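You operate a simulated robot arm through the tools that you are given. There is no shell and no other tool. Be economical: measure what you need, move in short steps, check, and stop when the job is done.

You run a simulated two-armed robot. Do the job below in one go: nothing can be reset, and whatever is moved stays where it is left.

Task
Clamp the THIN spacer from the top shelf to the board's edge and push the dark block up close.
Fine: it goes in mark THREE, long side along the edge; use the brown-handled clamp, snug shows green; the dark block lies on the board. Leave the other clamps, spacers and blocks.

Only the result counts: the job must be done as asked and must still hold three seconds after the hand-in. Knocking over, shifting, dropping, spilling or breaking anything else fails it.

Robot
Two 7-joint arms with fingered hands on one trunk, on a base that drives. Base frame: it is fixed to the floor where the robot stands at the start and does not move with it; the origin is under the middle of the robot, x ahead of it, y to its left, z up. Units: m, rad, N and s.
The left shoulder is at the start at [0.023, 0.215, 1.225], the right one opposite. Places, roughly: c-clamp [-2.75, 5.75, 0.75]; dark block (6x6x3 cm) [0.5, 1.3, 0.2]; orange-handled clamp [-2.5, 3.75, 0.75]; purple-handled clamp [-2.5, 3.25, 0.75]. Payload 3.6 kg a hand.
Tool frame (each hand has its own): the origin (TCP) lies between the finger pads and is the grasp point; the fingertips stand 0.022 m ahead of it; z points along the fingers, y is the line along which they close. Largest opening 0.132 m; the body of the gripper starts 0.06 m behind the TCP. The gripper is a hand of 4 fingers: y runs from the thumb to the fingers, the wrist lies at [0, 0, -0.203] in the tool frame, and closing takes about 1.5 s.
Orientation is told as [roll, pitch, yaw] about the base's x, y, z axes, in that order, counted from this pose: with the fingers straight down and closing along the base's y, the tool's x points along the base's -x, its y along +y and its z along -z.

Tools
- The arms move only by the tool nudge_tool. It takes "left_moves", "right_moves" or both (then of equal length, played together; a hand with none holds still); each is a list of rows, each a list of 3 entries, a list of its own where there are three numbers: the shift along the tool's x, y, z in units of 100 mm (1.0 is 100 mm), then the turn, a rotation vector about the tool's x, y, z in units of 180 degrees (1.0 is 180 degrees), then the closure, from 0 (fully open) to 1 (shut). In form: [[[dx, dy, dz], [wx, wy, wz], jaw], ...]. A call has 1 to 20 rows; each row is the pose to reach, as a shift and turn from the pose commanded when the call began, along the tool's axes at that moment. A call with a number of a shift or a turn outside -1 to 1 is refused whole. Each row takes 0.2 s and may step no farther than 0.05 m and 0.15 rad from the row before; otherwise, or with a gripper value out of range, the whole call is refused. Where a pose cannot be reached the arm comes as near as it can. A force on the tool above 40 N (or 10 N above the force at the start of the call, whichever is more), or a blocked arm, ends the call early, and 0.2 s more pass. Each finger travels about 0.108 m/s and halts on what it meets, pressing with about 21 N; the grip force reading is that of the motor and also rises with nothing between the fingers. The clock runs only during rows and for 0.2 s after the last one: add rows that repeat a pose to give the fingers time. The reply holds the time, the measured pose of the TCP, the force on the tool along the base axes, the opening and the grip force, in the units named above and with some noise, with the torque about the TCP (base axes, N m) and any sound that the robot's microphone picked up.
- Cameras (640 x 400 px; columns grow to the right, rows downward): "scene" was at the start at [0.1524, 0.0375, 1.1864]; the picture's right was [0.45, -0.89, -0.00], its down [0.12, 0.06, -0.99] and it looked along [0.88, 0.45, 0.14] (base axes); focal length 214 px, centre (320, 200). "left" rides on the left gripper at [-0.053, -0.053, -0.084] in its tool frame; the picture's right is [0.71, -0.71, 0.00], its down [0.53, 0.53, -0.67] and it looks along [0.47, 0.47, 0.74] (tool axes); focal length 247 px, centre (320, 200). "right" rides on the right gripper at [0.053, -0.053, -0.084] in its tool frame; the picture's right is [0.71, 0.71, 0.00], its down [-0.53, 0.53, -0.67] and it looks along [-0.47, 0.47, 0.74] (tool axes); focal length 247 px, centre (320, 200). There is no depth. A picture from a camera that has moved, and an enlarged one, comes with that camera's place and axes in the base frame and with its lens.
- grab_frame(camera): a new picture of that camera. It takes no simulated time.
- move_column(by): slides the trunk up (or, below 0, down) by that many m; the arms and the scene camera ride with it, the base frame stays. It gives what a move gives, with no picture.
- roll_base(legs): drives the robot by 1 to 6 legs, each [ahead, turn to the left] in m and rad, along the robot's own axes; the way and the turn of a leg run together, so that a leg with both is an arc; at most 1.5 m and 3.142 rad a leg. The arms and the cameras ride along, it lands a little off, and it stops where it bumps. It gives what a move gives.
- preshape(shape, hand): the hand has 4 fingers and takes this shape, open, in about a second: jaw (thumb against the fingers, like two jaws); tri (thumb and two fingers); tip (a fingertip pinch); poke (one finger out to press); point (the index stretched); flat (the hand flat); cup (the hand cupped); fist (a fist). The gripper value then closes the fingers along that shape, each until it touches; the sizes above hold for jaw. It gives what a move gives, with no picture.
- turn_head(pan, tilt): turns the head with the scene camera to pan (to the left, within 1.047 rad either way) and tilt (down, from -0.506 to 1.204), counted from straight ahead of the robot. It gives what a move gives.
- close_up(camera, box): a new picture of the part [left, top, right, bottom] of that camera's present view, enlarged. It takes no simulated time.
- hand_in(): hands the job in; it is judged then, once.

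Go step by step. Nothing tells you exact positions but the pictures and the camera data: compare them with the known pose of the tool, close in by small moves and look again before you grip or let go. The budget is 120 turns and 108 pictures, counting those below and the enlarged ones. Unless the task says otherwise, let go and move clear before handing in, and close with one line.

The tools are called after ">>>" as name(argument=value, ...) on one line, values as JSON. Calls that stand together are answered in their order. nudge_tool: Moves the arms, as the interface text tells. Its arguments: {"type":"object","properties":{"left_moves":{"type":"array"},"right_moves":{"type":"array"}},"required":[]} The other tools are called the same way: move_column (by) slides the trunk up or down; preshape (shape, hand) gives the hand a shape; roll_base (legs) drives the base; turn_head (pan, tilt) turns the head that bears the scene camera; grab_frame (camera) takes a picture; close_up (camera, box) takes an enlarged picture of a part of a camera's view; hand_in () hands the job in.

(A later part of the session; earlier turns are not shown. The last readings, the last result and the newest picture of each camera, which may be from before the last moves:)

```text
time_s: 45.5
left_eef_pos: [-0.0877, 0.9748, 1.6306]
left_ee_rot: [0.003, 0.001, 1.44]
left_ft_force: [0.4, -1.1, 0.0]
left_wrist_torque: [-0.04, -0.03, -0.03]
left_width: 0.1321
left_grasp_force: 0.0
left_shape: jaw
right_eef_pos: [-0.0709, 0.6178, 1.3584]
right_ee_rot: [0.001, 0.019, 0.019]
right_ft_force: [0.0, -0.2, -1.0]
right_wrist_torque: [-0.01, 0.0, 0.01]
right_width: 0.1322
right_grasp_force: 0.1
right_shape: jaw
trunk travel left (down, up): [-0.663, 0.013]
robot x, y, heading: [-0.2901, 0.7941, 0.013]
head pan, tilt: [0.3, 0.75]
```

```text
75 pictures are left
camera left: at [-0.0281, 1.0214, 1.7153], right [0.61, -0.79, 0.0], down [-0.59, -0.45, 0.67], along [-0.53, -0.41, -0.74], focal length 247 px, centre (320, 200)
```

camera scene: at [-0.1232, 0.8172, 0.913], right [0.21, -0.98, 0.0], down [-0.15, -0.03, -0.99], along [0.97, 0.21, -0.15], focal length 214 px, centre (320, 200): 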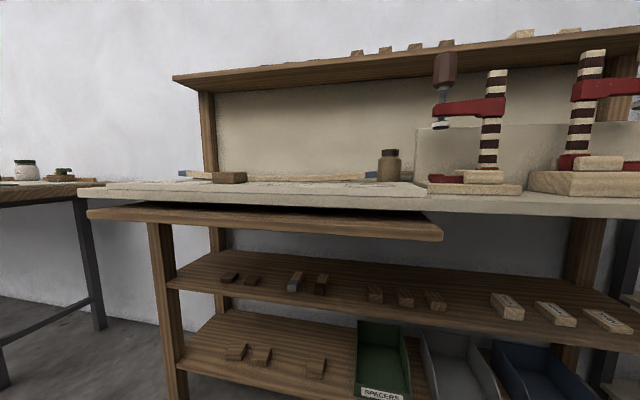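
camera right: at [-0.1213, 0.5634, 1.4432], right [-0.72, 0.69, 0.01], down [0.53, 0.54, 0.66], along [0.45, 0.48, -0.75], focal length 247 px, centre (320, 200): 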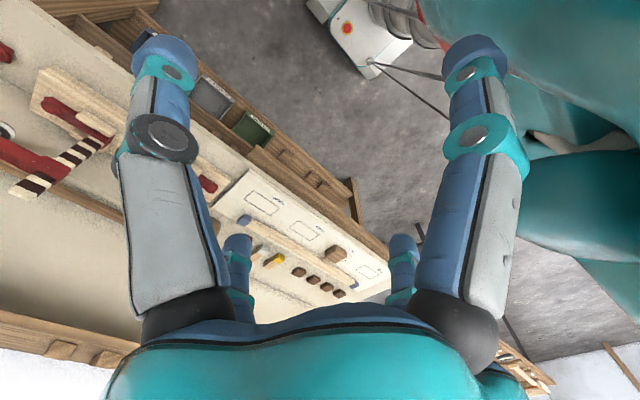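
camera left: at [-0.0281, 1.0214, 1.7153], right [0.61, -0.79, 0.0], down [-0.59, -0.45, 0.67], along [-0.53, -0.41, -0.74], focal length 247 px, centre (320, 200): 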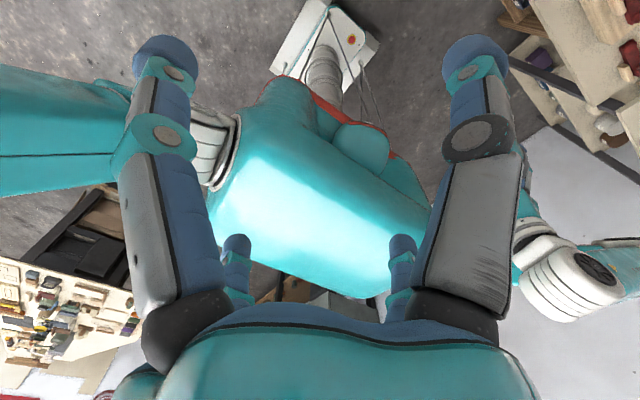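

The left arm's elbow sticks far out behind, which likely hits something when turning. I'll bring the left hand lower to tuck the elbow in.

>>> nudge_tool(left_moves=[[[0, 0, 0.45], [0, 0, 0], 0], [[0, 0, 0.9], [0, 0, 0], 0], [[0, 0, 1], [0, 0, 0], 0]])

>>> nudge_tool(left_moves=[[[0, 0, 0.45], [0, 0, 0], 0], [[0, 0, 0.9], [0, 0, 0], 0], [[0, 0, 1], [0, 0, 0], 0]])

>>> nudge_tool(left_moves=[[[0, 0, 0.45], [0, 0, 0], 0], [[0, 0, 0.9], [0, 0, 0], 0], [[0, 0, 1], [0, 0, 0], 0]])

>>> roll_base(legs=[[0.2, 0], [0, -0.3]])

>>> grab_frame(camera="left")

```text
time_s: 46.3
left_eef_pos: [-0.0881, 0.9749, 1.5306]
left_ee_rot: [0.0, 0.001, 1.437]
left_ft_force: [0.7, -0.6, -0.5]
left_wrist_torque: [0.0, -0.03, -0.01]
left_width: 0.132
left_grasp_force: 0.0
left_shape: jaw
right_eef_pos: [-0.0708, 0.6186, 1.3591]
right_ee_rot: [0.002, 0.018, 0.018]
right_ft_force: [-0.2, -0.9, -0.2]
right_wrist_torque: [0.02, -0.01, 0.0]
right_width: 0.1321
right_grasp_force: 0.0
right_shape: jaw
trunk travel left (down, up): [-0.663, 0.013]
robot x, y, heading: [-0.2916, 0.7966, 0.014]
head pan, tilt: [0.3, 0.75]
```

```text
time_s: 47.1
left_eef_pos: [-0.0895, 0.9729, 1.4313]
left_ee_rot: [0.0, 0.003, 1.434]
left_ft_force: [0.2, -0.4, 0.0]
left_wrist_torque: [-0.01, -0.04, -0.01]
left_width: 0.132
left_grasp_force: 0.0
left_shape: jaw
right_eef_pos: [-0.0713, 0.6176, 1.3581]
right_ee_rot: [0.001, 0.017, 0.019]
right_ft_force: [0.2, 0.9, -0.8]
right_wrist_torque: [-0.01, 0.0, 0.01]
right_width: 0.1318
right_grasp_force: 0.1
right_shape: jaw
trunk travel left (down, up): [-0.663, 0.013]
robot x, y, heading: [-0.2922, 0.798, 0.009]
head pan, tilt: [0.3, 0.75]
```

```text
time_s: 47.9
left_eef_pos: [-0.0939, 0.9751, 1.346]
left_ee_rot: [0.01, -0.044, 1.408]
left_ft_force: [0.1, -0.6, 0.1]
left_wrist_torque: [-0.04, 0.0, -0.03]
left_width: 0.1321
left_grasp_force: 0.1
left_shape: jaw
left hand out of reach, approached as far as the arm can: row 2, 3
right_eef_pos: [-0.0711, 0.6202, 1.359]
right_ee_rot: [-0.001, 0.018, 0.02]
right_ft_force: [-0.7, -0.5, -0.2]
right_wrist_torque: [0.02, -0.02, 0.01]
right_width: 0.1321
right_grasp_force: 0.1
right_shape: jaw
trunk travel left (down, up): [-0.663, 0.013]
robot x, y, heading: [-0.2934, 0.7955, 0.017]
head pan, tilt: [0.3, 0.75]
```

```text
time_s: 50.5
left_eef_pos: [0.1471, 0.9113, 1.346]
left_ee_rot: [0.01, -0.045, 1.108]
left_ft_force: [0.0, -1.0, 1.0]
left_wrist_torque: [-0.02, 0.03, -0.03]
left_width: 0.1321
left_grasp_force: 0.2
left_shape: jaw
right_eef_pos: [0.065, 0.5645, 1.3575]
right_ee_rot: [0.001, 0.02, -0.279]
right_ft_force: [-0.5, -0.1, -1.0]
right_wrist_torque: [-0.01, 0.02, -0.04]
right_width: 0.1319
right_grasp_force: 0.2
right_shape: jaw
trunk travel left (down, up): [-0.663, 0.013]
robot x, y, heading: [-0.0917, 0.8087, -0.282]
head pan, tilt: [0.3, 0.75]
```

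```text
74 pictures are left
camera left: at [0.2182, 0.9317, 1.4331], right [0.32, -0.95, -0.04], down [-0.71, -0.27, 0.65], along [-0.63, -0.18, -0.76], focal length 247 px, centre (320, 200)
```

left: 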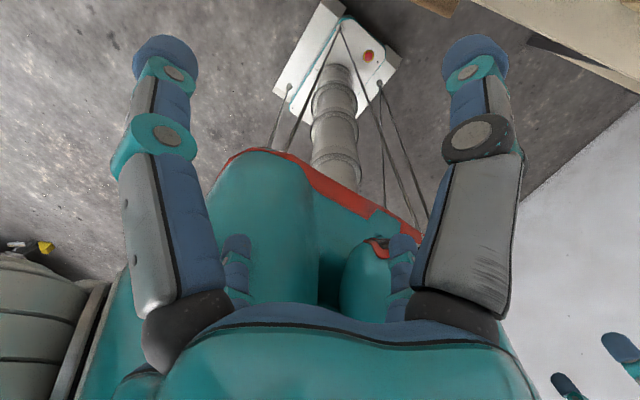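

Turning is free now. I'll go along the bench to the shelf's right end.

>>> roll_base(legs=[[0, -1.13], [0.52, 0], [0, 1.41]])

>>> turn_head(pan=-0.1, tilt=0.15)

>>> grab_frame(camera="scene")

```text
time_s: 53.3
left_eef_pos: [0.1214, 0.6599, 1.3487]
left_ee_rot: [0.012, -0.048, 0.107]
left_ft_force: [0.3, 0.2, -0.2]
left_wrist_torque: [0.01, -0.03, -0.04]
left_width: 0.1319
left_grasp_force: 0.1
left_shape: jaw
right_eef_pos: [-0.2139, 0.5423, 1.3589]
right_ee_rot: [0.004, 0.017, -1.277]
right_ft_force: [-0.1, -0.9, -0.8]
right_wrist_torque: [0.01, -0.03, -0.03]
right_width: 0.1321
right_grasp_force: 0.0
right_shape: jaw
trunk travel left (down, up): [-0.663, 0.013]
robot x, y, heading: [-0.0517, 0.8191, -1.299]
head pan, tilt: [0.3, 0.75]
stopped in leg 1: the robot was blocked; the commanded pose is now the measured one
```

```text
time_s: 54.3
left_eef_pos: [0.1237, 0.6607, 1.348]
left_ee_rot: [0.012, -0.043, 0.107]
left_ft_force: [-0.7, 0.0, 0.9]
left_wrist_torque: [0.01, -0.03, -0.01]
left_width: 0.1316
left_grasp_force: 0.1
left_shape: jaw
right_eef_pos: [-0.2129, 0.5429, 1.3605]
right_ee_rot: [0.002, 0.017, -1.275]
right_ft_force: [1.0, 0.1, -0.1]
right_wrist_torque: [0.0, -0.04, 0.01]
right_width: 0.132
right_grasp_force: 0.0
right_shape: jaw
trunk travel left (down, up): [-0.663, 0.013]
robot x, y, heading: [-0.0525, 0.8165, -1.3]
head pan, tilt: [-0.099, 0.15]
```

```text
73 pictures are left
camera scene: at [-0.0175, 0.6554, 1.3209], right [-0.99, -0.17, 0.0], down [-0.02, 0.15, -0.99], along [0.17, -0.97, -0.15], focal length 214 px, centre (320, 200)
```

scene: 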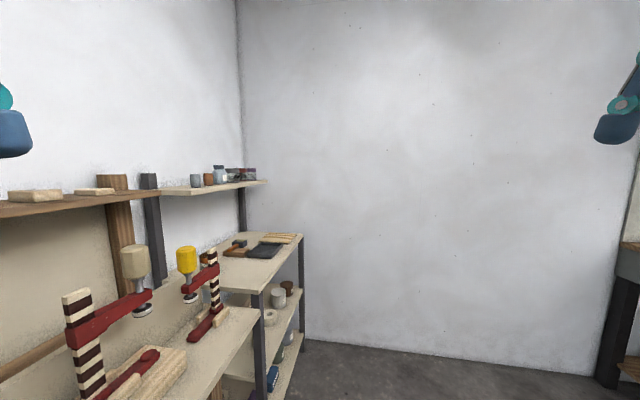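

Blocked slightly again; I check where the left elbow is before driving along the bench.

>>> turn_head(pan=1.04, tilt=0.3)

>>> grab_frame(camera="scene")

>>> turn_head(pan=-1.04, tilt=0.3)

>>> grab_frame(camera="scene")

```text
time_s: 55.7
left_eef_pos: [0.1248, 0.6603, 1.3473]
left_ee_rot: [0.013, -0.047, 0.109]
left_ft_force: [1.2, 1.3, -0.6]
left_wrist_torque: [0.0, 0.01, -0.02]
left_width: 0.132
left_grasp_force: 0.0
left_shape: jaw
right_eef_pos: [-0.2114, 0.5432, 1.3608]
right_ee_rot: [0.002, 0.017, -1.278]
right_ft_force: [1.0, -0.1, 0.6]
right_wrist_torque: [-0.03, 0.03, -0.03]
right_width: 0.1321
right_grasp_force: 0.1
right_shape: jaw
trunk travel left (down, up): [-0.663, 0.013]
robot x, y, heading: [-0.0505, 0.818, -1.302]
head pan, tilt: [1.04, 0.3]
```

```text
72 pictures are left
camera scene: at [0.0578, 0.7227, 1.3071], right [-0.26, -0.97, 0.0], down [-0.29, 0.08, -0.96], along [0.92, -0.25, -0.3], focal length 214 px, centre (320, 200)
```

scene: 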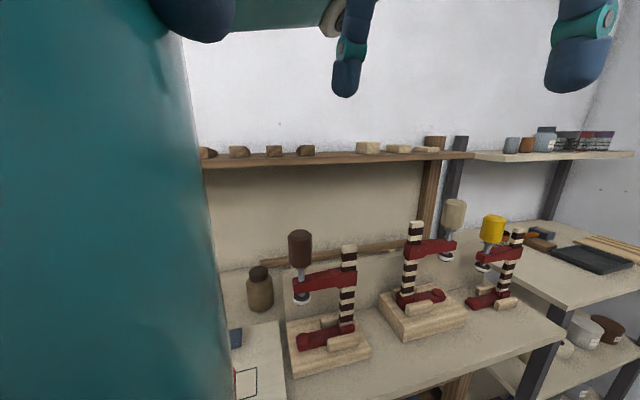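

```text
time_s: 57.7
left_eef_pos: [0.125, 0.6615, 1.3465]
left_ee_rot: [0.01, -0.045, 0.107]
left_ft_force: [0.3, -1.0, -0.2]
left_wrist_torque: [-0.03, 0.01, 0.01]
left_width: 0.1321
left_grasp_force: 0.1
left_shape: jaw
right_eef_pos: [-0.2122, 0.5434, 1.3602]
right_ee_rot: [-0.002, 0.018, -1.276]
right_ft_force: [-0.1, 0.4, 0.3]
right_wrist_torque: [0.0, 0.02, -0.01]
right_width: 0.1321
right_grasp_force: 0.0
right_shape: jaw
trunk travel left (down, up): [-0.663, 0.013]
robot x, y, heading: [-0.0504, 0.8216, -1.301]
head pan, tilt: [-1.04, 0.3]
```

```text
71 pictures are left
camera scene: at [-0.0974, 0.6803, 1.3071], right [-0.72, 0.7, 0.0], down [0.21, 0.21, -0.96], along [-0.67, -0.68, -0.3], focal length 214 px, centre (320, 200)
```

scene: 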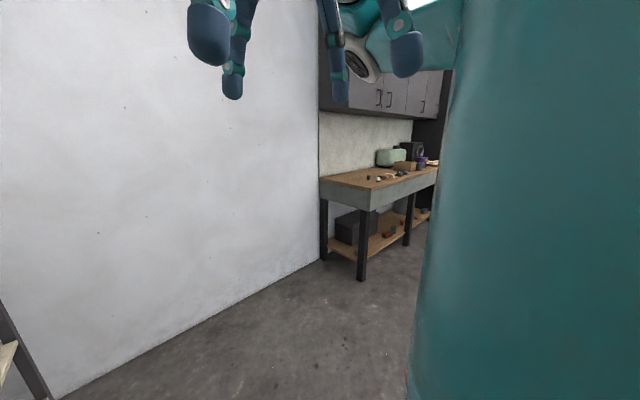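

Nothing nearby seems to obstruct on that side; I'll try turning on in a smaller leg, then move ahead a little.

>>> roll_base(legs=[[0, -0.25], [0.3, 0]])

```text
time_s: 60.6
left_eef_pos: [0.0846, 0.319, 1.3475]
left_ee_rot: [0.014, -0.046, -0.142]
left_ft_force: [0.0, 0.0, -0.5]
left_wrist_torque: [0.04, 0.0, 0.01]
left_width: 0.1321
left_grasp_force: 0.0
left_shape: jaw
right_eef_pos: [-0.2705, 0.2874, 1.3608]
right_ee_rot: [-0.002, 0.018, -1.525]
right_ft_force: [0.5, -0.4, -0.6]
right_wrist_torque: [0.01, 0.04, 0.03]
right_width: 0.1319
right_grasp_force: 0.2
right_shape: jaw
trunk travel left (down, up): [-0.663, 0.013]
robot x, y, heading: [-0.0487, 0.5204, -1.553]
head pan, tilt: [-1.04, 0.3]
```

That worked. Continue ahead and turn to face the shelf.

>>> roll_base(legs=[[0.27, 0], [0, 0.75], [0, 0.8]])

>>> turn_head(pan=-0.05, tilt=0.15)

>>> grab_frame(camera="scene")

```text
time_s: 65.8
left_eef_pos: [0.1952, 0.277, 1.349]
left_ee_rot: [0.012, -0.043, 0.959]
left_ft_force: [-0.4, 0.7, 0.0]
left_wrist_torque: [-0.05, 0.03, 0.0]
left_width: 0.1323
left_grasp_force: 0.0
left_shape: jaw
right_eef_pos: [0.0652, -0.0548, 1.3618]
right_ee_rot: [-0.003, 0.017, -0.423]
right_ft_force: [-0.1, 0.6, -0.1]
right_wrist_torque: [-0.08, 0.04, -0.01]
right_width: 0.1321
right_grasp_force: 0.1
right_shape: jaw
trunk travel left (down, up): [-0.663, 0.013]
robot x, y, heading: [-0.0637, 0.2044, -0.427]
head pan, tilt: [-1.04, 0.3]
stopped in leg 3: the robot was blocked; the commanded pose is now the measured one
```

```text
time_s: 67.0
left_eef_pos: [0.1948, 0.2725, 1.3487]
left_ee_rot: [0.011, -0.046, 0.963]
left_ft_force: [-1.0, -0.3, -0.3]
left_wrist_torque: [0.0, 0.02, 0.02]
left_width: 0.132
left_grasp_force: 0.0
left_shape: jaw
right_eef_pos: [0.062, -0.0592, 1.3603]
right_ee_rot: [-0.001, 0.017, -0.425]
right_ft_force: [-0.4, -0.5, 0.1]
right_wrist_torque: [0.02, -0.02, -0.01]
right_width: 0.1319
right_grasp_force: 0.0
right_shape: jaw
trunk travel left (down, up): [-0.663, 0.013]
robot x, y, heading: [-0.0609, 0.2067, -0.431]
head pan, tilt: [-0.051, 0.15]
```

```text
70 pictures are left
camera scene: at [0.0878, 0.1311, 1.321], right [-0.46, -0.89, 0.0], down [-0.13, 0.07, -0.99], along [0.88, -0.46, -0.15], focal length 214 px, centre (320, 200)
```

scene: 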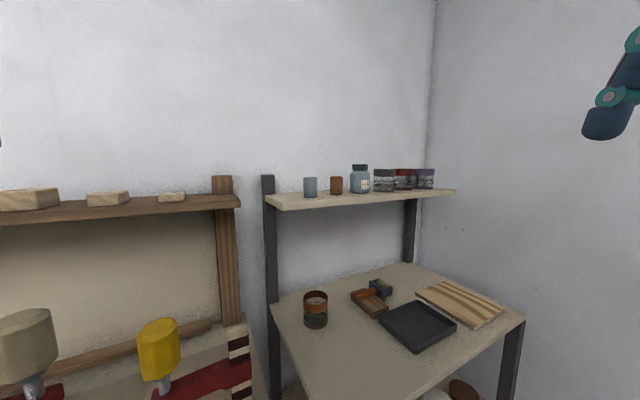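

The spacers are visible. Finishing the turn.

>>> roll_base(legs=[[0, 0.4]])

>>> grab_frame(camera="scene")

>>> close_up(camera="scene", box=[220, 130, 460, 280])

```text
time_s: 68.6
left_eef_pos: [0.1476, 0.368, 1.3501]
left_ee_rot: [0.012, -0.046, 1.357]
left_ft_force: [-0.3, -1.0, -0.2]
left_wrist_torque: [0.02, -0.03, 0.01]
left_width: 0.132
left_grasp_force: 0.1
left_shape: jaw
right_eef_pos: [0.1556, 0.0098, 1.3601]
right_ee_rot: [-0.001, 0.015, -0.029]
right_ft_force: [0.2, -0.7, 1.1]
right_wrist_torque: [0.0, 0.02, -0.04]
right_width: 0.1319
right_grasp_force: 0.0
right_shape: jaw
trunk travel left (down, up): [-0.663, 0.013]
robot x, y, heading: [-0.0676, 0.1921, -0.032]
head pan, tilt: [-0.051, 0.15]
```

```text
69 pictures are left
camera scene: at [0.1049, 0.179, 1.3211], right [-0.08, -1.0, 0.0], down [-0.15, 0.01, -0.99], along [0.99, -0.08, -0.15], focal length 214 px, centre (320, 200)
```

scene: 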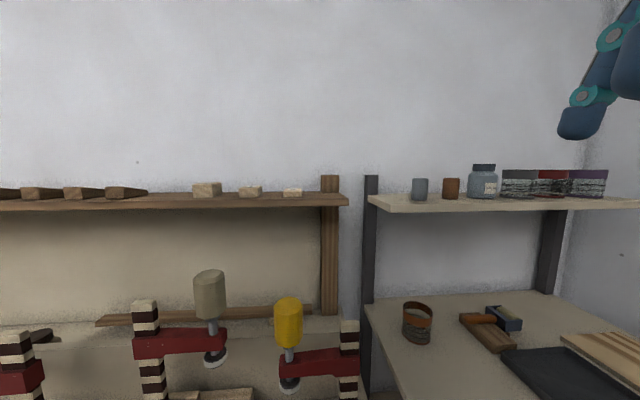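

```text
2.67 times, centred on (340, 205) of scene
camera zoom: at [0.1049, 0.179, 1.3211], right [-0.08, -1.0, 0.0], down [-0.15, 0.01, -0.99], along [0.99, -0.08, -0.15], focal length 572 px, centre (267, 187)
```

zoom: 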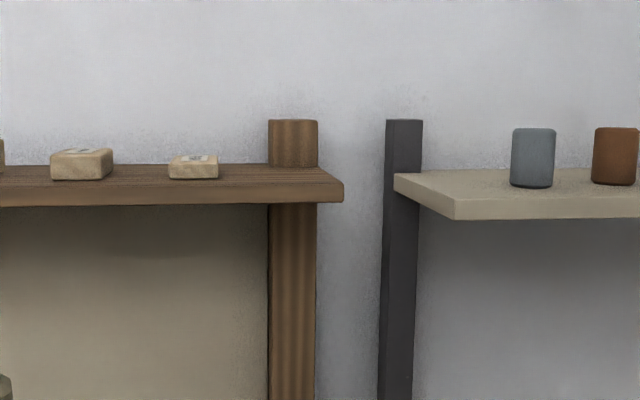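

The thin spacer sits at about x 0.675–0.755, y 0.182–0.229, shelf z≈1.247, long side along x. I'll drive closer and turn the left wrist back to close along y.

>>> roll_base(legs=[[0.15, 0.03]])

>>> nudge_tool(left_moves=[[[0, 0, 0], [0, 0, 0.045], 0], [[0, 0, 0], [0, 0, 0.09], 0], [[0, 0, 0], [0, 0, 0.135], 0], [[0, 0, 0], [0, 0, 0.18], 0], [[0, 0, 0], [0, 0, 0.225], 0], [[0, 0, 0], [0, 0, 0.27], 0], [[0, 0, 0], [0, 0, 0.315], 0], [[0, 0, 0], [0, 0, 0.36], 0], [[0, 0, 0], [0, 0, 0.405], 0], [[0, 0, 0], [0, 0, 0.44], 0]])

```text
time_s: 69.4
left_eef_pos: [0.1602, 0.3727, 1.3488]
left_ee_rot: [0.016, -0.041, 1.355]
left_ft_force: [1.2, -0.3, 0.2]
left_wrist_torque: [0.0, 0.03, 0.03]
left_width: 0.1322
left_grasp_force: 0.0
left_shape: jaw
right_eef_pos: [0.1668, 0.0174, 1.3614]
right_ee_rot: [-0.003, 0.016, -0.021]
right_ft_force: [-0.5, 0.1, 0.2]
right_wrist_torque: [-0.01, 0.04, 0.02]
right_width: 0.1315
right_grasp_force: 0.1
right_shape: jaw
trunk travel left (down, up): [-0.663, 0.013]
robot x, y, heading: [-0.053, 0.1881, -0.034]
head pan, tilt: [-0.051, 0.15]
stopped in leg 1: the robot was blocked; the commanded pose is now the measured one
```

```text
time_s: 71.6
left_eef_pos: [0.1591, 0.3733, 1.3491]
left_ee_rot: [0.044, 0.006, -0.031]
left_ft_force: [0.3, 0.1, 0.1]
left_wrist_torque: [0.0, 0.01, -0.01]
left_width: 0.1321
left_grasp_force: 0.0
left_shape: jaw
right_eef_pos: [0.1649, 0.0175, 1.3624]
right_ee_rot: [-0.002, 0.016, -0.023]
right_ft_force: [-0.7, -0.5, 1.0]
right_wrist_torque: [-0.01, -0.01, 0.0]
right_width: 0.1319
right_grasp_force: 0.1
right_shape: jaw
trunk travel left (down, up): [-0.663, 0.013]
robot x, y, heading: [-0.0526, 0.188, -0.03]
head pan, tilt: [-0.051, 0.15]
```

Blocked moving ahead; I look down at what's in front of the base.

>>> turn_head(pan=0.0, tilt=1.2)

>>> grab_frame(camera="scene")

>>> grab_frame(camera="left")

```text
time_s: 72.9
left_eef_pos: [0.1582, 0.3739, 1.3492]
left_ee_rot: [0.044, 0.007, -0.026]
left_ft_force: [-0.6, -0.8, -0.7]
left_wrist_torque: [-0.01, -0.01, 0.02]
left_width: 0.1321
left_grasp_force: 0.0
left_shape: jaw
right_eef_pos: [0.1658, 0.0167, 1.3627]
right_ee_rot: [-0.002, 0.015, -0.023]
right_ft_force: [0.0, 0.6, -0.2]
right_wrist_torque: [0.02, -0.01, 0.05]
right_width: 0.1318
right_grasp_force: 0.0
right_shape: jaw
trunk travel left (down, up): [-0.663, 0.013]
robot x, y, heading: [-0.0475, 0.1916, -0.031]
head pan, tilt: [0.0, 1.201]
```

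```text
67 pictures are left
camera scene: at [0.0784, 0.1845, 1.235], right [-0.03, -1.0, 0.0], down [-0.93, 0.03, -0.36], along [0.36, -0.01, -0.93], focal length 214 px, centre (320, 200)
```

scene: 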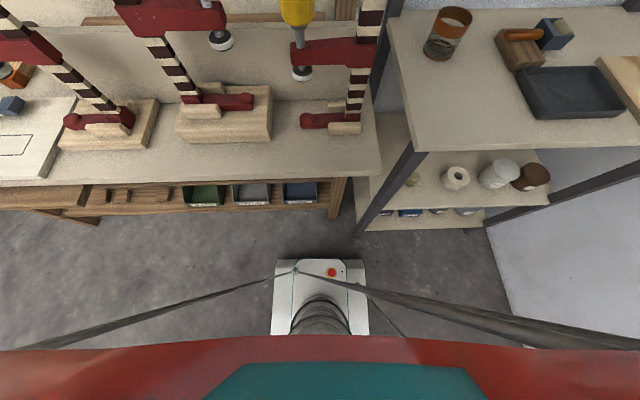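

```text
66 pictures are left
camera left: at [0.2118, 0.3145, 1.4313], right [-0.73, -0.69, -0.03], down [-0.51, 0.51, 0.69], along [-0.46, 0.52, -0.72], focal length 247 px, centre (320, 200)
```

left: 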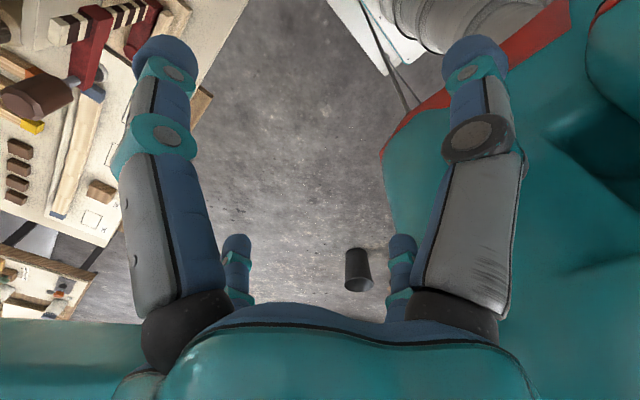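

I see nothing in front of the base. I'll retry a short straight leg.

>>> roll_base(legs=[[0.08, 0]])

>>> turn_head(pan=-1.04, tilt=0.9)

>>> grab_frame(camera="scene")

```text
time_s: 73.9
left_eef_pos: [0.2418, 0.3705, 1.3488]
left_ee_rot: [0.043, 0.009, -0.025]
left_ft_force: [0.0, 1.1, -0.5]
left_wrist_torque: [0.0, -0.02, 0.01]
left_width: 0.1324
left_grasp_force: 0.0
left_shape: jaw
right_eef_pos: [0.2479, 0.0143, 1.3634]
right_ee_rot: [0.0, 0.015, -0.019]
right_ft_force: [1.8, -0.4, -0.9]
right_wrist_torque: [-0.02, 0.01, 0.02]
right_width: 0.1321
right_grasp_force: 0.1
right_shape: jaw
trunk travel left (down, up): [-0.663, 0.013]
robot x, y, heading: [0.0259, 0.1862, -0.032]
head pan, tilt: [0.0, 1.201]
```

```text
time_s: 75.2
left_eef_pos: [0.2388, 0.3697, 1.3496]
left_ee_rot: [0.043, 0.006, -0.027]
left_ft_force: [-1.1, 0.1, 0.9]
left_wrist_torque: [0.01, -0.01, -0.04]
left_width: 0.132
left_grasp_force: 0.0
left_shape: jaw
right_eef_pos: [0.2456, 0.0147, 1.364]
right_ee_rot: [0.0, 0.016, -0.021]
right_ft_force: [-1.4, 0.3, -0.1]
right_wrist_torque: [0.03, 0.01, 0.0]
right_width: 0.1323
right_grasp_force: 0.0
right_shape: jaw
trunk travel left (down, up): [-0.663, 0.013]
robot x, y, heading: [0.0261, 0.1847, -0.032]
head pan, tilt: [-1.04, 0.901]
```

```text
65 pictures are left
camera scene: at [0.1396, 0.1175, 1.2548], right [-0.88, -0.48, 0.0], down [-0.38, 0.69, -0.62], along [0.3, -0.54, -0.78], focal length 214 px, centre (320, 200)
```

scene: 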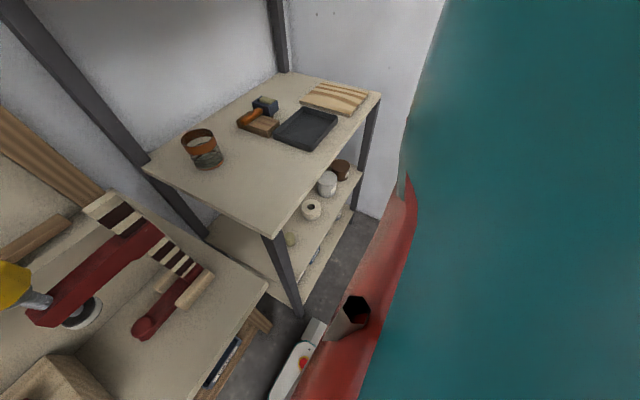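

Short legs work. Now I pitch the left hand forward while reaching out toward the shelf.

>>> roll_base(legs=[[0.05, 0.03]])

>>> nudge_tool(left_moves=[[[-0.14, -0.1, 0], [0.002, -0.036, 0], 0], [[-0.28, -0.2, 0], [0.004, -0.072, 0], 0], [[-0.42, -0.3, 0], [0.006, -0.108, 0], 0], [[-0.56, -0.4, 0], [0.008, -0.144, 0], 0], [[-0.7, -0.5, 0], [0.01, -0.18, 0], 0], [[-0.84, -0.6, 0], [0.012, -0.216, 0], 0], [[-1, -0.7, 0], [0.014, -0.25, 0], 0]])

>>> turn_head(pan=0.0, tilt=0.2)

>>> grab_frame(camera="scene")

```text
time_s: 76.3
left_eef_pos: [0.2829, 0.3746, 1.3499]
left_ee_rot: [0.044, 0.008, 0.003]
left_ft_force: [-0.1, -0.4, 0.9]
left_wrist_torque: [0.0, 0.0, -0.01]
left_width: 0.1322
left_grasp_force: 0.1
left_shape: jaw
right_eef_pos: [0.301, 0.021, 1.3637]
right_ee_rot: [0.0, 0.018, 0.009]
right_ft_force: [0.2, 0.0, 0.4]
right_wrist_torque: [0.01, 0.01, -0.01]
right_width: 0.1319
right_grasp_force: 0.1
right_shape: jaw
trunk travel left (down, up): [-0.663, 0.013]
robot x, y, heading: [0.0731, 0.1863, -0.003]
head pan, tilt: [-1.04, 0.901]
stopped in leg 1: the robot was blocked; the commanded pose is now the measured one
```

```text
time_s: 77.9
left_eef_pos: [0.3993, 0.2824, 1.3586]
left_ee_rot: [0.008, -0.776, -0.021]
left_ft_force: [0.2, -0.2, 0.2]
left_wrist_torque: [0.04, -0.02, 0.05]
left_width: 0.1321
left_grasp_force: 0.1
left_shape: jaw
left hand out of reach, approached as far as the arm can: row 1, 2, 3, 4, 5, 6, 7
right_eef_pos: [0.2994, 0.0181, 1.3632]
right_ee_rot: [0.001, 0.018, 0.007]
right_ft_force: [0.3, 0.5, 0.1]
right_wrist_torque: [0.06, 0.01, 0.04]
right_width: 0.1318
right_grasp_force: 0.0
right_shape: jaw
trunk travel left (down, up): [-0.663, 0.013]
robot x, y, heading: [0.0728, 0.1869, -0.007]
head pan, tilt: [-1.04, 0.901]
```

```text
time_s: 79.2
left_eef_pos: [0.3962, 0.2874, 1.3592]
left_ee_rot: [0.005, -0.777, -0.015]
left_ft_force: [-0.2, -0.5, -0.7]
left_wrist_torque: [0.0, -0.03, -0.05]
left_width: 0.1319
left_grasp_force: 0.1
left_shape: jaw
right_eef_pos: [0.2973, 0.0212, 1.3637]
right_ee_rot: [-0.004, 0.015, 0.008]
right_ft_force: [0.1, 0.1, -0.5]
right_wrist_torque: [0.01, 0.0, 0.03]
right_width: 0.1317
right_grasp_force: 0.0
right_shape: jaw
trunk travel left (down, up): [-0.663, 0.013]
robot x, y, heading: [0.0754, 0.1878, -0.006]
head pan, tilt: [0.0, 0.201]
```

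```text
64 pictures are left
camera scene: at [0.2416, 0.1846, 1.3163], right [-0.01, -1.0, 0.0], down [-0.2, 0.0, -0.98], along [0.98, -0.01, -0.2], focal length 214 px, centre (320, 200)
```

scene: 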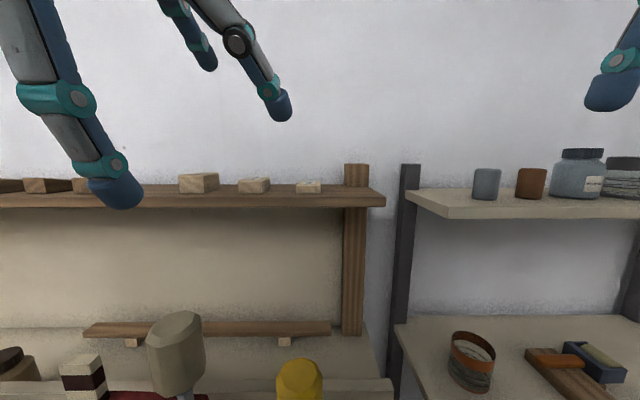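

Reaching forward over the shelf toward the spacer, staying well above it.

>>> nudge_tool(left_moves=[[[-0.23, -0.2, 0.228], [0, 0, 0], 0], [[-0.46, -0.4, 0.456], [0, 0, 0], 0], [[-0.69, -0.6, 0.684], [0, 0, 0], 0], [[-0.927, -0.8, 0.911], [0, 0, 0], 0]])

>>> nudge_tool(left_moves=[[[-0.23, 0, 0.228], [0, 0, 0], 0], [[-0.46, 0, 0.456], [0, 0, 0], 0], [[-0.69, 0, 0.684], [0, 0, 0], 0], [[-0.927, 0, 0.911], [0, 0, 0], 0]])

>>> grab_frame(camera="left")

>>> grab_frame(camera="scene")

```text
time_s: 80.2
left_eef_pos: [0.5273, 0.2018, 1.3588]
left_ee_rot: [0.006, -0.779, -0.017]
left_ft_force: [0.7, 0.3, 0.5]
left_wrist_torque: [0.07, -0.02, 0.0]
left_width: 0.1319
left_grasp_force: 0.1
left_shape: jaw
right_eef_pos: [0.2977, 0.0201, 1.3643]
right_ee_rot: [0.0, 0.015, 0.009]
right_ft_force: [0.8, 0.1, -0.2]
right_wrist_torque: [-0.04, 0.0, 0.0]
right_width: 0.1321
right_grasp_force: 0.0
right_shape: jaw
trunk travel left (down, up): [-0.663, 0.013]
robot x, y, heading: [0.0728, 0.189, -0.007]
head pan, tilt: [0.0, 0.201]
```

```text
time_s: 81.2
left_eef_pos: [0.6584, 0.2005, 1.357]
left_ee_rot: [0.007, -0.776, -0.019]
left_ft_force: [0.1, -0.4, 0.0]
left_wrist_torque: [-0.04, 0.02, -0.02]
left_width: 0.132
left_grasp_force: 0.1
left_shape: jaw
right_eef_pos: [0.2984, 0.0197, 1.3644]
right_ee_rot: [-0.002, 0.018, 0.007]
right_ft_force: [0.3, -0.4, -0.1]
right_wrist_torque: [0.0, 0.02, 0.01]
right_width: 0.132
right_grasp_force: 0.0
right_shape: jaw
trunk travel left (down, up): [-0.663, 0.013]
robot x, y, heading: [0.0731, 0.1883, -0.007]
head pan, tilt: [0.0, 0.201]
```

```text
63 pictures are left
camera left: at [0.6373, 0.1472, 1.4548], right [-0.51, -0.7, -0.5], down [-0.84, 0.54, 0.11], along [0.19, 0.47, -0.86], focal length 247 px, centre (320, 200)
```

left: 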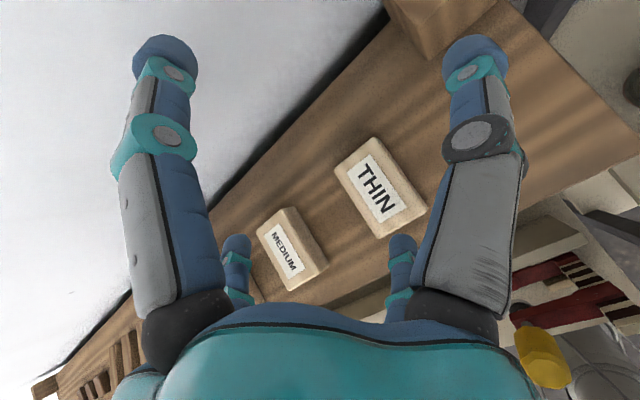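

```text
62 pictures are left
camera scene: at [0.2428, 0.1836, 1.3161], right [-0.01, -1.0, 0.0], down [-0.2, 0.0, -0.98], along [0.98, -0.01, -0.2], focal length 214 px, centre (320, 200)
```

scene: 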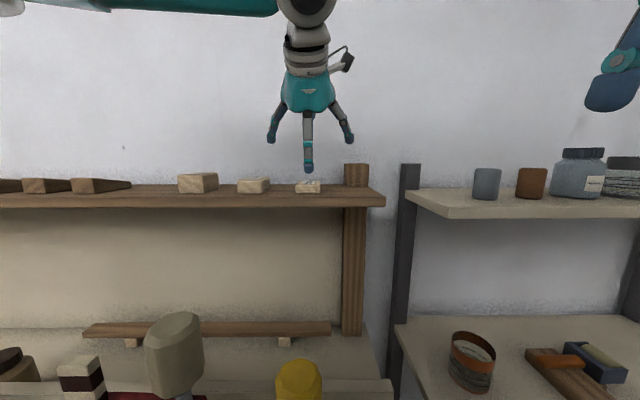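

THIN is confirmed: spacer at x≈0.623–0.697, y≈0.183–0.222, shelf z≈1.252. The fingers appear to sit in a cross, so I test how they close in air before approaching.

>>> nudge_tool(left_moves=[[[0, 0, 0], [0, 0, 0], 0.3], [[0, 0, 0], [0, 0, 0], 0.6], [[0, 0, 0], [0, 0, 0], 0.6], [[0, 0, 0], [0, 0, 0], 0.6]])

>>> grab_frame(camera="left")

>>> close_up(camera="scene", box=[230, 30, 390, 200])

```text
time_s: 82.2
left_eef_pos: [0.6563, 0.2007, 1.3565]
left_ee_rot: [0.006, -0.779, -0.017]
left_ft_force: [0.4, -0.3, 0.6]
left_wrist_torque: [0.01, 0.0, 0.0]
left_width: 0.0528
left_grasp_force: 0.1
left_shape: jaw
right_eef_pos: [0.2953, 0.0203, 1.3647]
right_ee_rot: [-0.001, 0.017, 0.008]
right_ft_force: [0.4, -0.1, -0.7]
right_wrist_torque: [0.03, 0.02, -0.04]
right_width: 0.1319
right_grasp_force: 0.0
right_shape: jaw
trunk travel left (down, up): [-0.663, 0.013]
robot x, y, heading: [0.0743, 0.1868, -0.007]
head pan, tilt: [0.0, 0.201]
```

```text
61 pictures are left
camera left: at [0.6361, 0.1476, 1.4552], right [-0.51, -0.7, -0.5], down [-0.84, 0.54, 0.11], along [0.19, 0.47, -0.86], focal length 247 px, centre (320, 200)
```

left: 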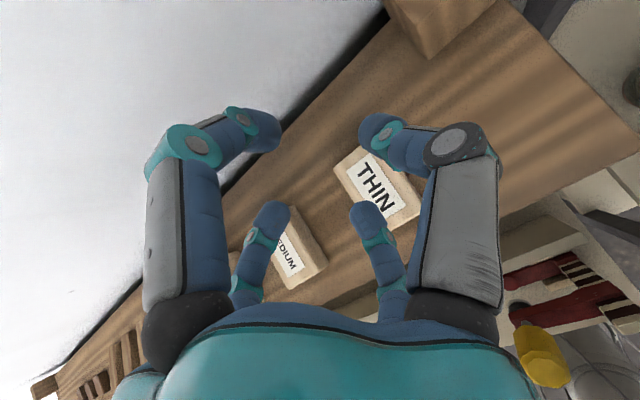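

```text
2.35 times, centred on (310, 115) of scene
camera zoom: at [0.2421, 0.1839, 1.3163], right [-0.01, -1.0, 0.0], down [-0.2, 0.0, -0.98], along [0.98, -0.01, -0.2], focal length 505 px, centre (344, 400)
```

zoom: 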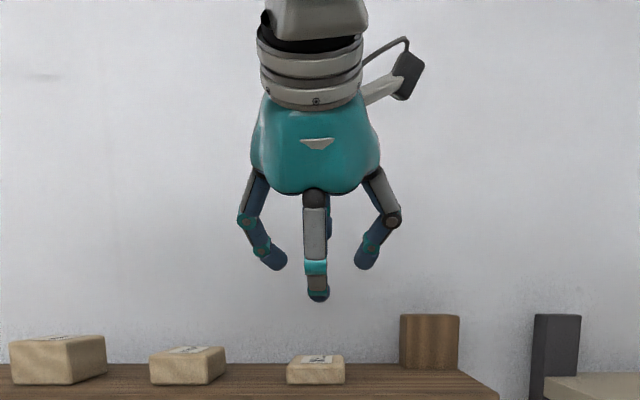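

All four fingers close toward the centre, so I need the hand pointing straight down over the spacer. I'll pitch it back up to vertical while backing off, then drive a bit closer.

>>> nudge_tool(left_moves=[[[0.06, 0, -0.06], [0, 0.035, 0], 0], [[0.12, 0, -0.12], [0, 0.07, 0], 0], [[0.18, 0, -0.18], [0, 0.105, 0], 0], [[0.24, 0, -0.24], [0, 0.14, 0], 0], [[0.31, 0, -0.3], [0, 0.176, 0], 0], [[0.37, 0, -0.36], [0, 0.211, 0], 0], [[0.43, 0, -0.42], [0, 0.247, 0], 0], [[0.43, 0, -0.42], [0, 0.247, 0], 0]])

>>> roll_base(legs=[[0.05, 0]])

>>> grab_frame(camera="left")

```text
time_s: 84.0
left_eef_pos: [0.596, 0.2033, 1.3574]
left_ee_rot: [0.003, -0.001, -0.014]
left_ft_force: [0.3, -0.4, 0.5]
left_wrist_torque: [-0.04, 0.01, -0.02]
left_width: 0.1319
left_grasp_force: 0.0
left_shape: jaw
right_eef_pos: [0.2971, 0.0211, 1.3653]
right_ee_rot: [-0.001, 0.016, 0.01]
right_ft_force: [0.5, -1.1, 0.3]
right_wrist_torque: [-0.01, 0.0, 0.02]
right_width: 0.1323
right_grasp_force: 0.1
right_shape: jaw
trunk travel left (down, up): [-0.663, 0.013]
robot x, y, heading: [0.0737, 0.1871, -0.002]
head pan, tilt: [0.0, 0.201]
```

```text
time_s: 84.7
left_eef_pos: [0.5962, 0.1996, 1.3598]
left_ee_rot: [0.003, -0.002, -0.018]
left_ft_force: [-0.1, -0.6, 0.0]
left_wrist_torque: [-0.02, -0.01, -0.01]
left_width: 0.1315
left_grasp_force: 0.1
left_shape: jaw
right_eef_pos: [0.2978, 0.0198, 1.3654]
right_ee_rot: [-0.001, 0.015, 0.002]
right_ft_force: [0.9, -0.5, 0.7]
right_wrist_torque: [0.01, 0.01, -0.02]
right_width: 0.1319
right_grasp_force: 0.0
right_shape: jaw
trunk travel left (down, up): [-0.663, 0.013]
robot x, y, heading: [0.0754, 0.1844, -0.017]
head pan, tilt: [0.0, 0.201]
stopped in leg 1: the robot was blocked; the commanded pose is now the measured one
```

```text
59 pictures are left
camera left: at [0.6498, 0.1448, 1.4443], right [-0.72, -0.69, 0.0], down [-0.52, 0.53, 0.67], along [-0.46, 0.48, -0.74], focal length 247 px, centre (320, 200)
```

left: 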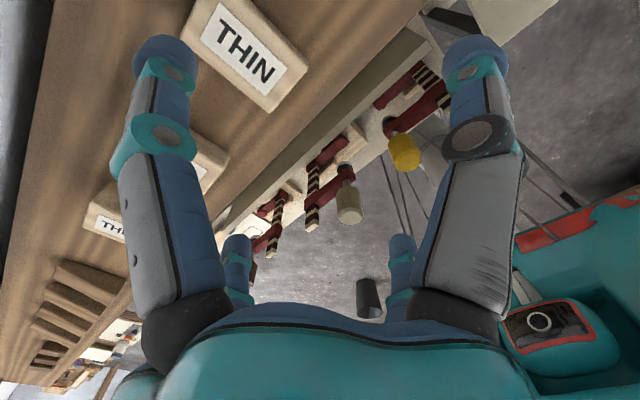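

Spacer centre is at about (0.659, 0.201). Moving the vertical hand over it and partly down.

>>> nudge_tool(left_moves=[[[-0.32, 0.01, 0], [0, 0, 0], 0], [[-0.63, 0.02, 0], [0, 0, 0], 0], [[-0.63, 0.02, 0.3], [0, 0, 0], 0], [[-0.63, 0.02, 0.3], [0, 0, 0], 0]])

>>> grab_frame(camera="left")

>>> grab_frame(camera="scene")

```text
time_s: 85.7
left_eef_pos: [0.6492, 0.2048, 1.3268]
left_ee_rot: [0.006, 0.0, -0.02]
left_ft_force: [0.2, 0.3, 0.1]
left_wrist_torque: [-0.02, 0.0, 0.04]
left_width: 0.1321
left_grasp_force: 0.1
left_shape: jaw
left hand out of reach, approached as far as the arm can: row 2, 3, 4
right_eef_pos: [0.2963, 0.0194, 1.3644]
right_ee_rot: [-0.001, 0.015, 0.003]
right_ft_force: [1.0, 0.6, 1.0]
right_wrist_torque: [0.02, -0.03, -0.01]
right_width: 0.1318
right_grasp_force: 0.0
right_shape: jaw
trunk travel left (down, up): [-0.663, 0.013]
robot x, y, heading: [0.0704, 0.1842, -0.018]
head pan, tilt: [0.0, 0.201]
```

```text
58 pictures are left
camera left: at [0.7027, 0.1499, 1.4117], right [-0.72, -0.69, 0.0], down [-0.52, 0.53, 0.67], along [-0.46, 0.48, -0.74], focal length 247 px, centre (320, 200)
```

left: 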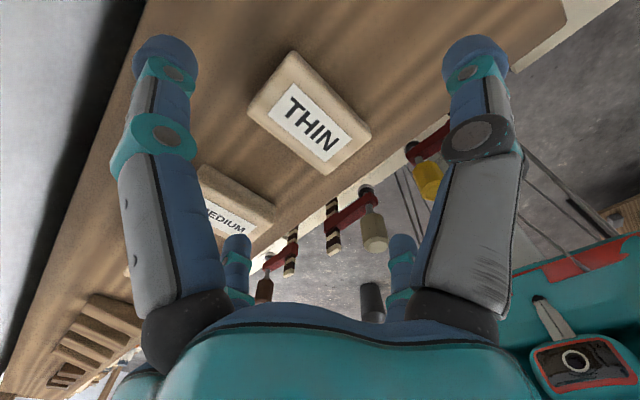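

```text
57 pictures are left
camera scene: at [0.2425, 0.1827, 1.3164], right [-0.01, -1.0, 0.0], down [-0.2, 0.0, -0.98], along [0.98, -0.01, -0.2], focal length 214 px, centre (320, 200)
```

scene: 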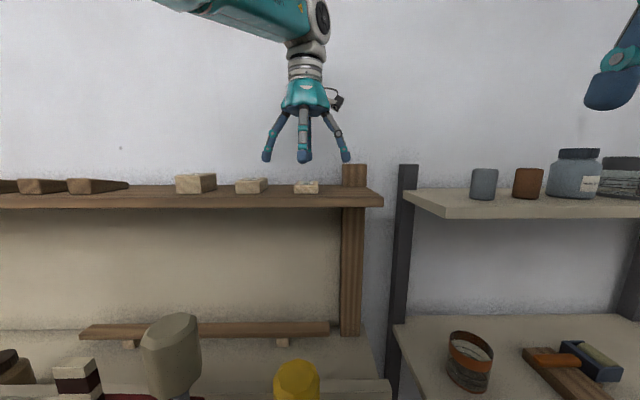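

Centred within ~1.5 cm along x; lowering carefully toward the shelf.

>>> nudge_tool(left_moves=[[[-0.05, -0.04, 0.2], [0, 0, 0], 0], [[-0.05, -0.04, 0.35], [0, 0, 0], 0], [[-0.05, -0.04, 0.44], [0, 0, 0], 0], [[-0.05, -0.04, 0.44], [0, 0, 0], 0]])

>>> close_up(camera="scene", box=[230, 100, 390, 220])

>>> grab_frame(camera="left")

```text
time_s: 86.7
left_eef_pos: [0.664, 0.2175, 1.2937]
left_ee_rot: [-0.009, -0.009, 0.016]
left_ft_force: [0.5, -2.5, 9.8]
left_wrist_torque: [0.65, -0.01, -0.08]
left_width: 0.1319
left_grasp_force: 0.0
left_shape: jaw
right_eef_pos: [0.2967, 0.0193, 1.3649]
right_ee_rot: [-0.001, 0.015, 0.004]
right_ft_force: [0.6, 0.5, -1.0]
right_wrist_torque: [0.02, -0.01, 0.01]
right_width: 0.1319
right_grasp_force: 0.1
right_shape: jaw
trunk travel left (down, up): [-0.663, 0.013]
robot x, y, heading: [0.0711, 0.1867, -0.013]
head pan, tilt: [0.0, 0.201]
```

```text
3.33 times, centred on (310, 160) of scene
camera zoom: at [0.2424, 0.182, 1.3166], right [-0.01, -1.0, 0.0], down [-0.2, 0.0, -0.98], along [0.98, -0.01, -0.2], focal length 715 px, centre (353, 333)
```

zoom: 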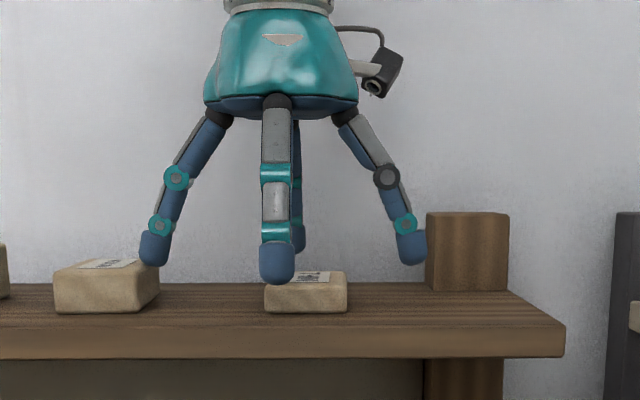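

```text
55 pictures are left
camera left: at [0.7176, 0.1654, 1.3788], right [-0.7, -0.72, 0.0], down [-0.54, 0.52, 0.66], along [-0.47, 0.46, -0.75], focal length 247 px, centre (320, 200)
```

left: 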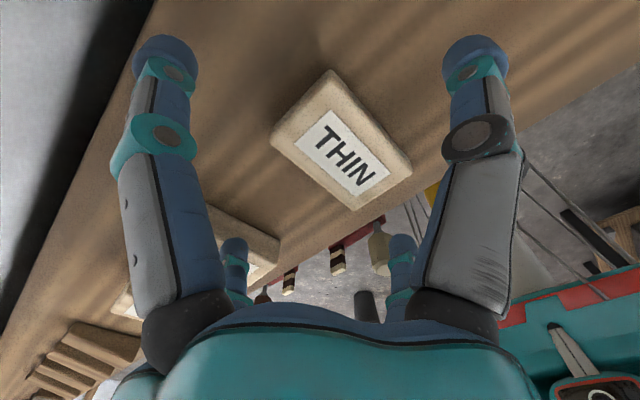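

A finger touched the neighbouring MEDIUM spacer; I lift right away and check, then narrow the opening before descending.

>>> nudge_tool(left_moves=[[[0, 0, -0.2], [0, 0, 0], 0], [[0, 0, -0.45], [0, 0, 0], 0.12], [[0, 0, -0.45], [0, 0, 0], 0.24], [[0, 0, -0.45], [0, 0, 0], 0.24]])

>>> close_up(camera="scene", box=[150, 100, 390, 220])

```text
time_s: 87.7
left_eef_pos: [0.6527, 0.2153, 1.3219]
left_ee_rot: [0.001, 0.012, 0.0]
left_ft_force: [0.0, -0.3, -0.4]
left_wrist_torque: [-0.01, -0.02, 0.02]
left_width: 0.1008
left_grasp_force: 0.1
left_shape: jaw
left hand out of reach, approached as far as the arm can: row 2, 3, 4
right_eef_pos: [0.2978, 0.0191, 1.3648]
right_ee_rot: [0.0, 0.014, 0.003]
right_ft_force: [0.1, -0.3, 0.0]
right_wrist_torque: [-0.02, -0.01, 0.01]
right_width: 0.132
right_grasp_force: 0.1
right_shape: jaw
trunk travel left (down, up): [-0.663, 0.013]
robot x, y, heading: [0.0748, 0.1869, -0.012]
head pan, tilt: [0.0, 0.201]
```

```text
2.67 times, centred on (270, 160) of scene
camera zoom: at [0.2429, 0.1832, 1.3163], right [-0.01, -1.0, 0.0], down [-0.2, 0.0, -0.98], along [0.98, -0.01, -0.2], focal length 572 px, centre (453, 307)
```

zoom: 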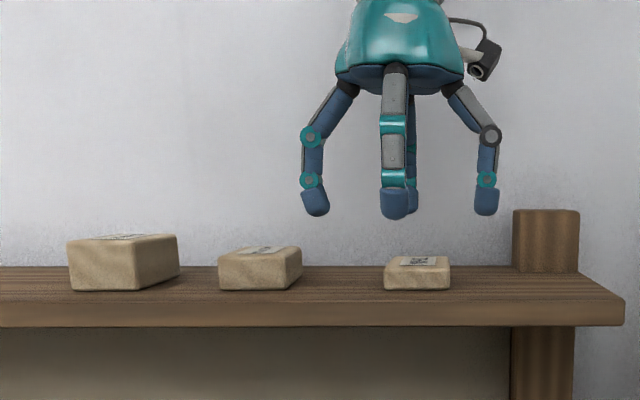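

MEDIUM looks unmoved. Now shift 1.6 cm to −y and descend with the narrower opening.

>>> nudge_tool(left_moves=[[[0, -0.16, 0], [0, 0, 0], 0.24], [[0, -0.16, 0.2], [0, 0, 0], 0.24], [[0, -0.16, 0.35], [0, 0, 0], 0.24], [[0, -0.16, 0.45], [0, 0, 0], 0.24], [[0, -0.16, 0.45], [0, 0, 0], 0.24]])

>>> close_up(camera="scene", box=[230, 100, 390, 220])

>>> grab_frame(camera="left")

```text
time_s: 88.9
left_eef_pos: [0.661, 0.2082, 1.2909]
left_ee_rot: [-0.014, -0.008, 0.021]
left_ft_force: [0.2, 0.1, -0.2]
left_wrist_torque: [0.01, -0.01, 0.0]
left_width: 0.1006
left_grasp_force: 0.0
left_shape: jaw
left hand out of reach, approached as far as the arm can: row 1
right_eef_pos: [0.2983, 0.0198, 1.3662]
right_ee_rot: [-0.002, 0.015, 0.003]
right_ft_force: [-0.7, -0.3, -0.2]
right_wrist_torque: [-0.03, 0.0, 0.0]
right_width: 0.1321
right_grasp_force: 0.0
right_shape: jaw
trunk travel left (down, up): [-0.663, 0.013]
robot x, y, heading: [0.0736, 0.1852, -0.011]
head pan, tilt: [0.0, 0.201]
```

```text
3.33 times, centred on (310, 160) of scene
camera zoom: at [0.2433, 0.1831, 1.3163], right [-0.01, -1.0, 0.0], down [-0.2, 0.0, -0.98], along [0.98, -0.01, -0.2], focal length 715 px, centre (353, 333)
```

zoom: 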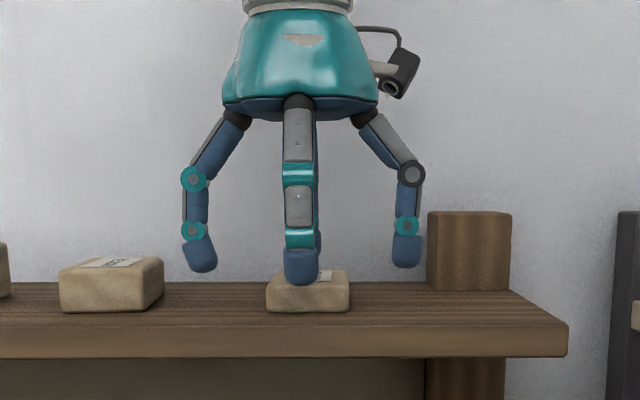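

```text
52 pictures are left
camera left: at [0.7149, 0.1561, 1.3772], right [-0.69, -0.72, 0.0], down [-0.54, 0.53, 0.66], along [-0.47, 0.45, -0.75], focal length 247 px, centre (320, 200)
```

left: 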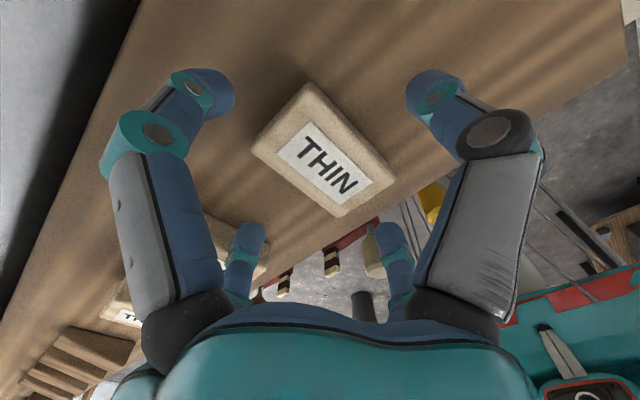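

Slightly adjust y by −0.8 cm, go down 1.5 cm and close.

>>> nudge_tool(left_moves=[[[-0.03, -0.08, 0.0], [0, 0, 0], 0.24], [[-0.03, -0.08, 0.14], [0, 0, 0], 0.24], [[-0.03, -0.08, 0.14], [0, 0, 0], 0.4], [[-0.03, -0.08, 0.14], [0, 0, 0], 0.6], [[-0.03, -0.08, 0.14], [0, 0, 0], 0.8], [[-0.03, -0.08, 0.14], [0, 0, 0], 1], [[-0.03, -0.08, 0.14], [0, 0, 0], 1], [[-0.03, -0.08, 0.14], [0, 0, 0], 1], [[-0.03, -0.08, 0.14], [0, 0, 0], 1]])

>>> close_up(camera="scene", box=[230, 100, 390, 220])

>>> grab_frame(camera="left")

```text
time_s: 90.9
left_eef_pos: [0.6433, 0.181, 1.2701]
left_ee_rot: [0.003, -0.003, -0.019]
left_ft_force: [-12.2, -10.0, 17.9]
left_wrist_torque: [-0.23, 0.59, 0.5]
left_width: 0.0517
left_grasp_force: 20.9
left_shape: jaw
left hand out of reach, approached as far as the arm can: row 1, 2, 3, 4, 5, 6, 7, 8, 9
right_eef_pos: [0.293, 0.0164, 1.3663]
right_ee_rot: [0.003, 0.014, 0.003]
right_ft_force: [-0.3, 0.5, -0.1]
right_wrist_torque: [0.0, -0.01, 0.0]
right_width: 0.1318
right_grasp_force: 0.0
right_shape: jaw
trunk travel left (down, up): [-0.663, 0.013]
robot x, y, heading: [0.0746, 0.1887, -0.015]
head pan, tilt: [0.0, 0.201]
```

```text
3.33 times, centred on (310, 160) of scene
camera zoom: at [0.2388, 0.1814, 1.3169], right [-0.01, -1.0, 0.0], down [-0.2, 0.0, -0.98], along [0.98, -0.01, -0.2], focal length 715 px, centre (353, 333)
```

zoom: 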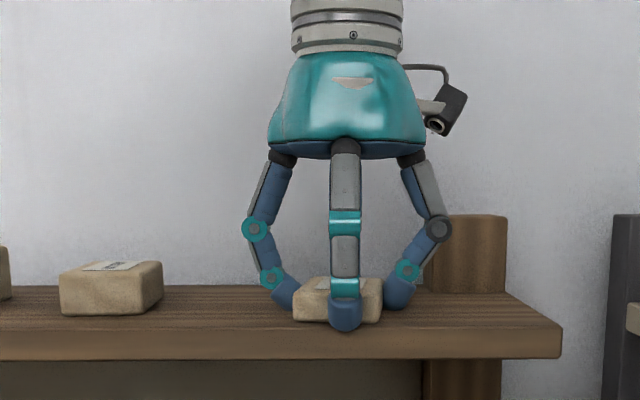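

```text
50 pictures are left
camera left: at [0.6972, 0.1265, 1.3558], right [-0.72, -0.69, 0.0], down [-0.52, 0.53, 0.67], along [-0.46, 0.48, -0.74], focal length 247 px, centre (320, 200)
```

left: 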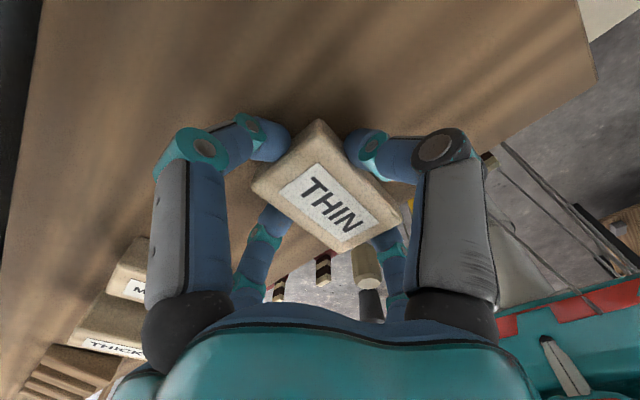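

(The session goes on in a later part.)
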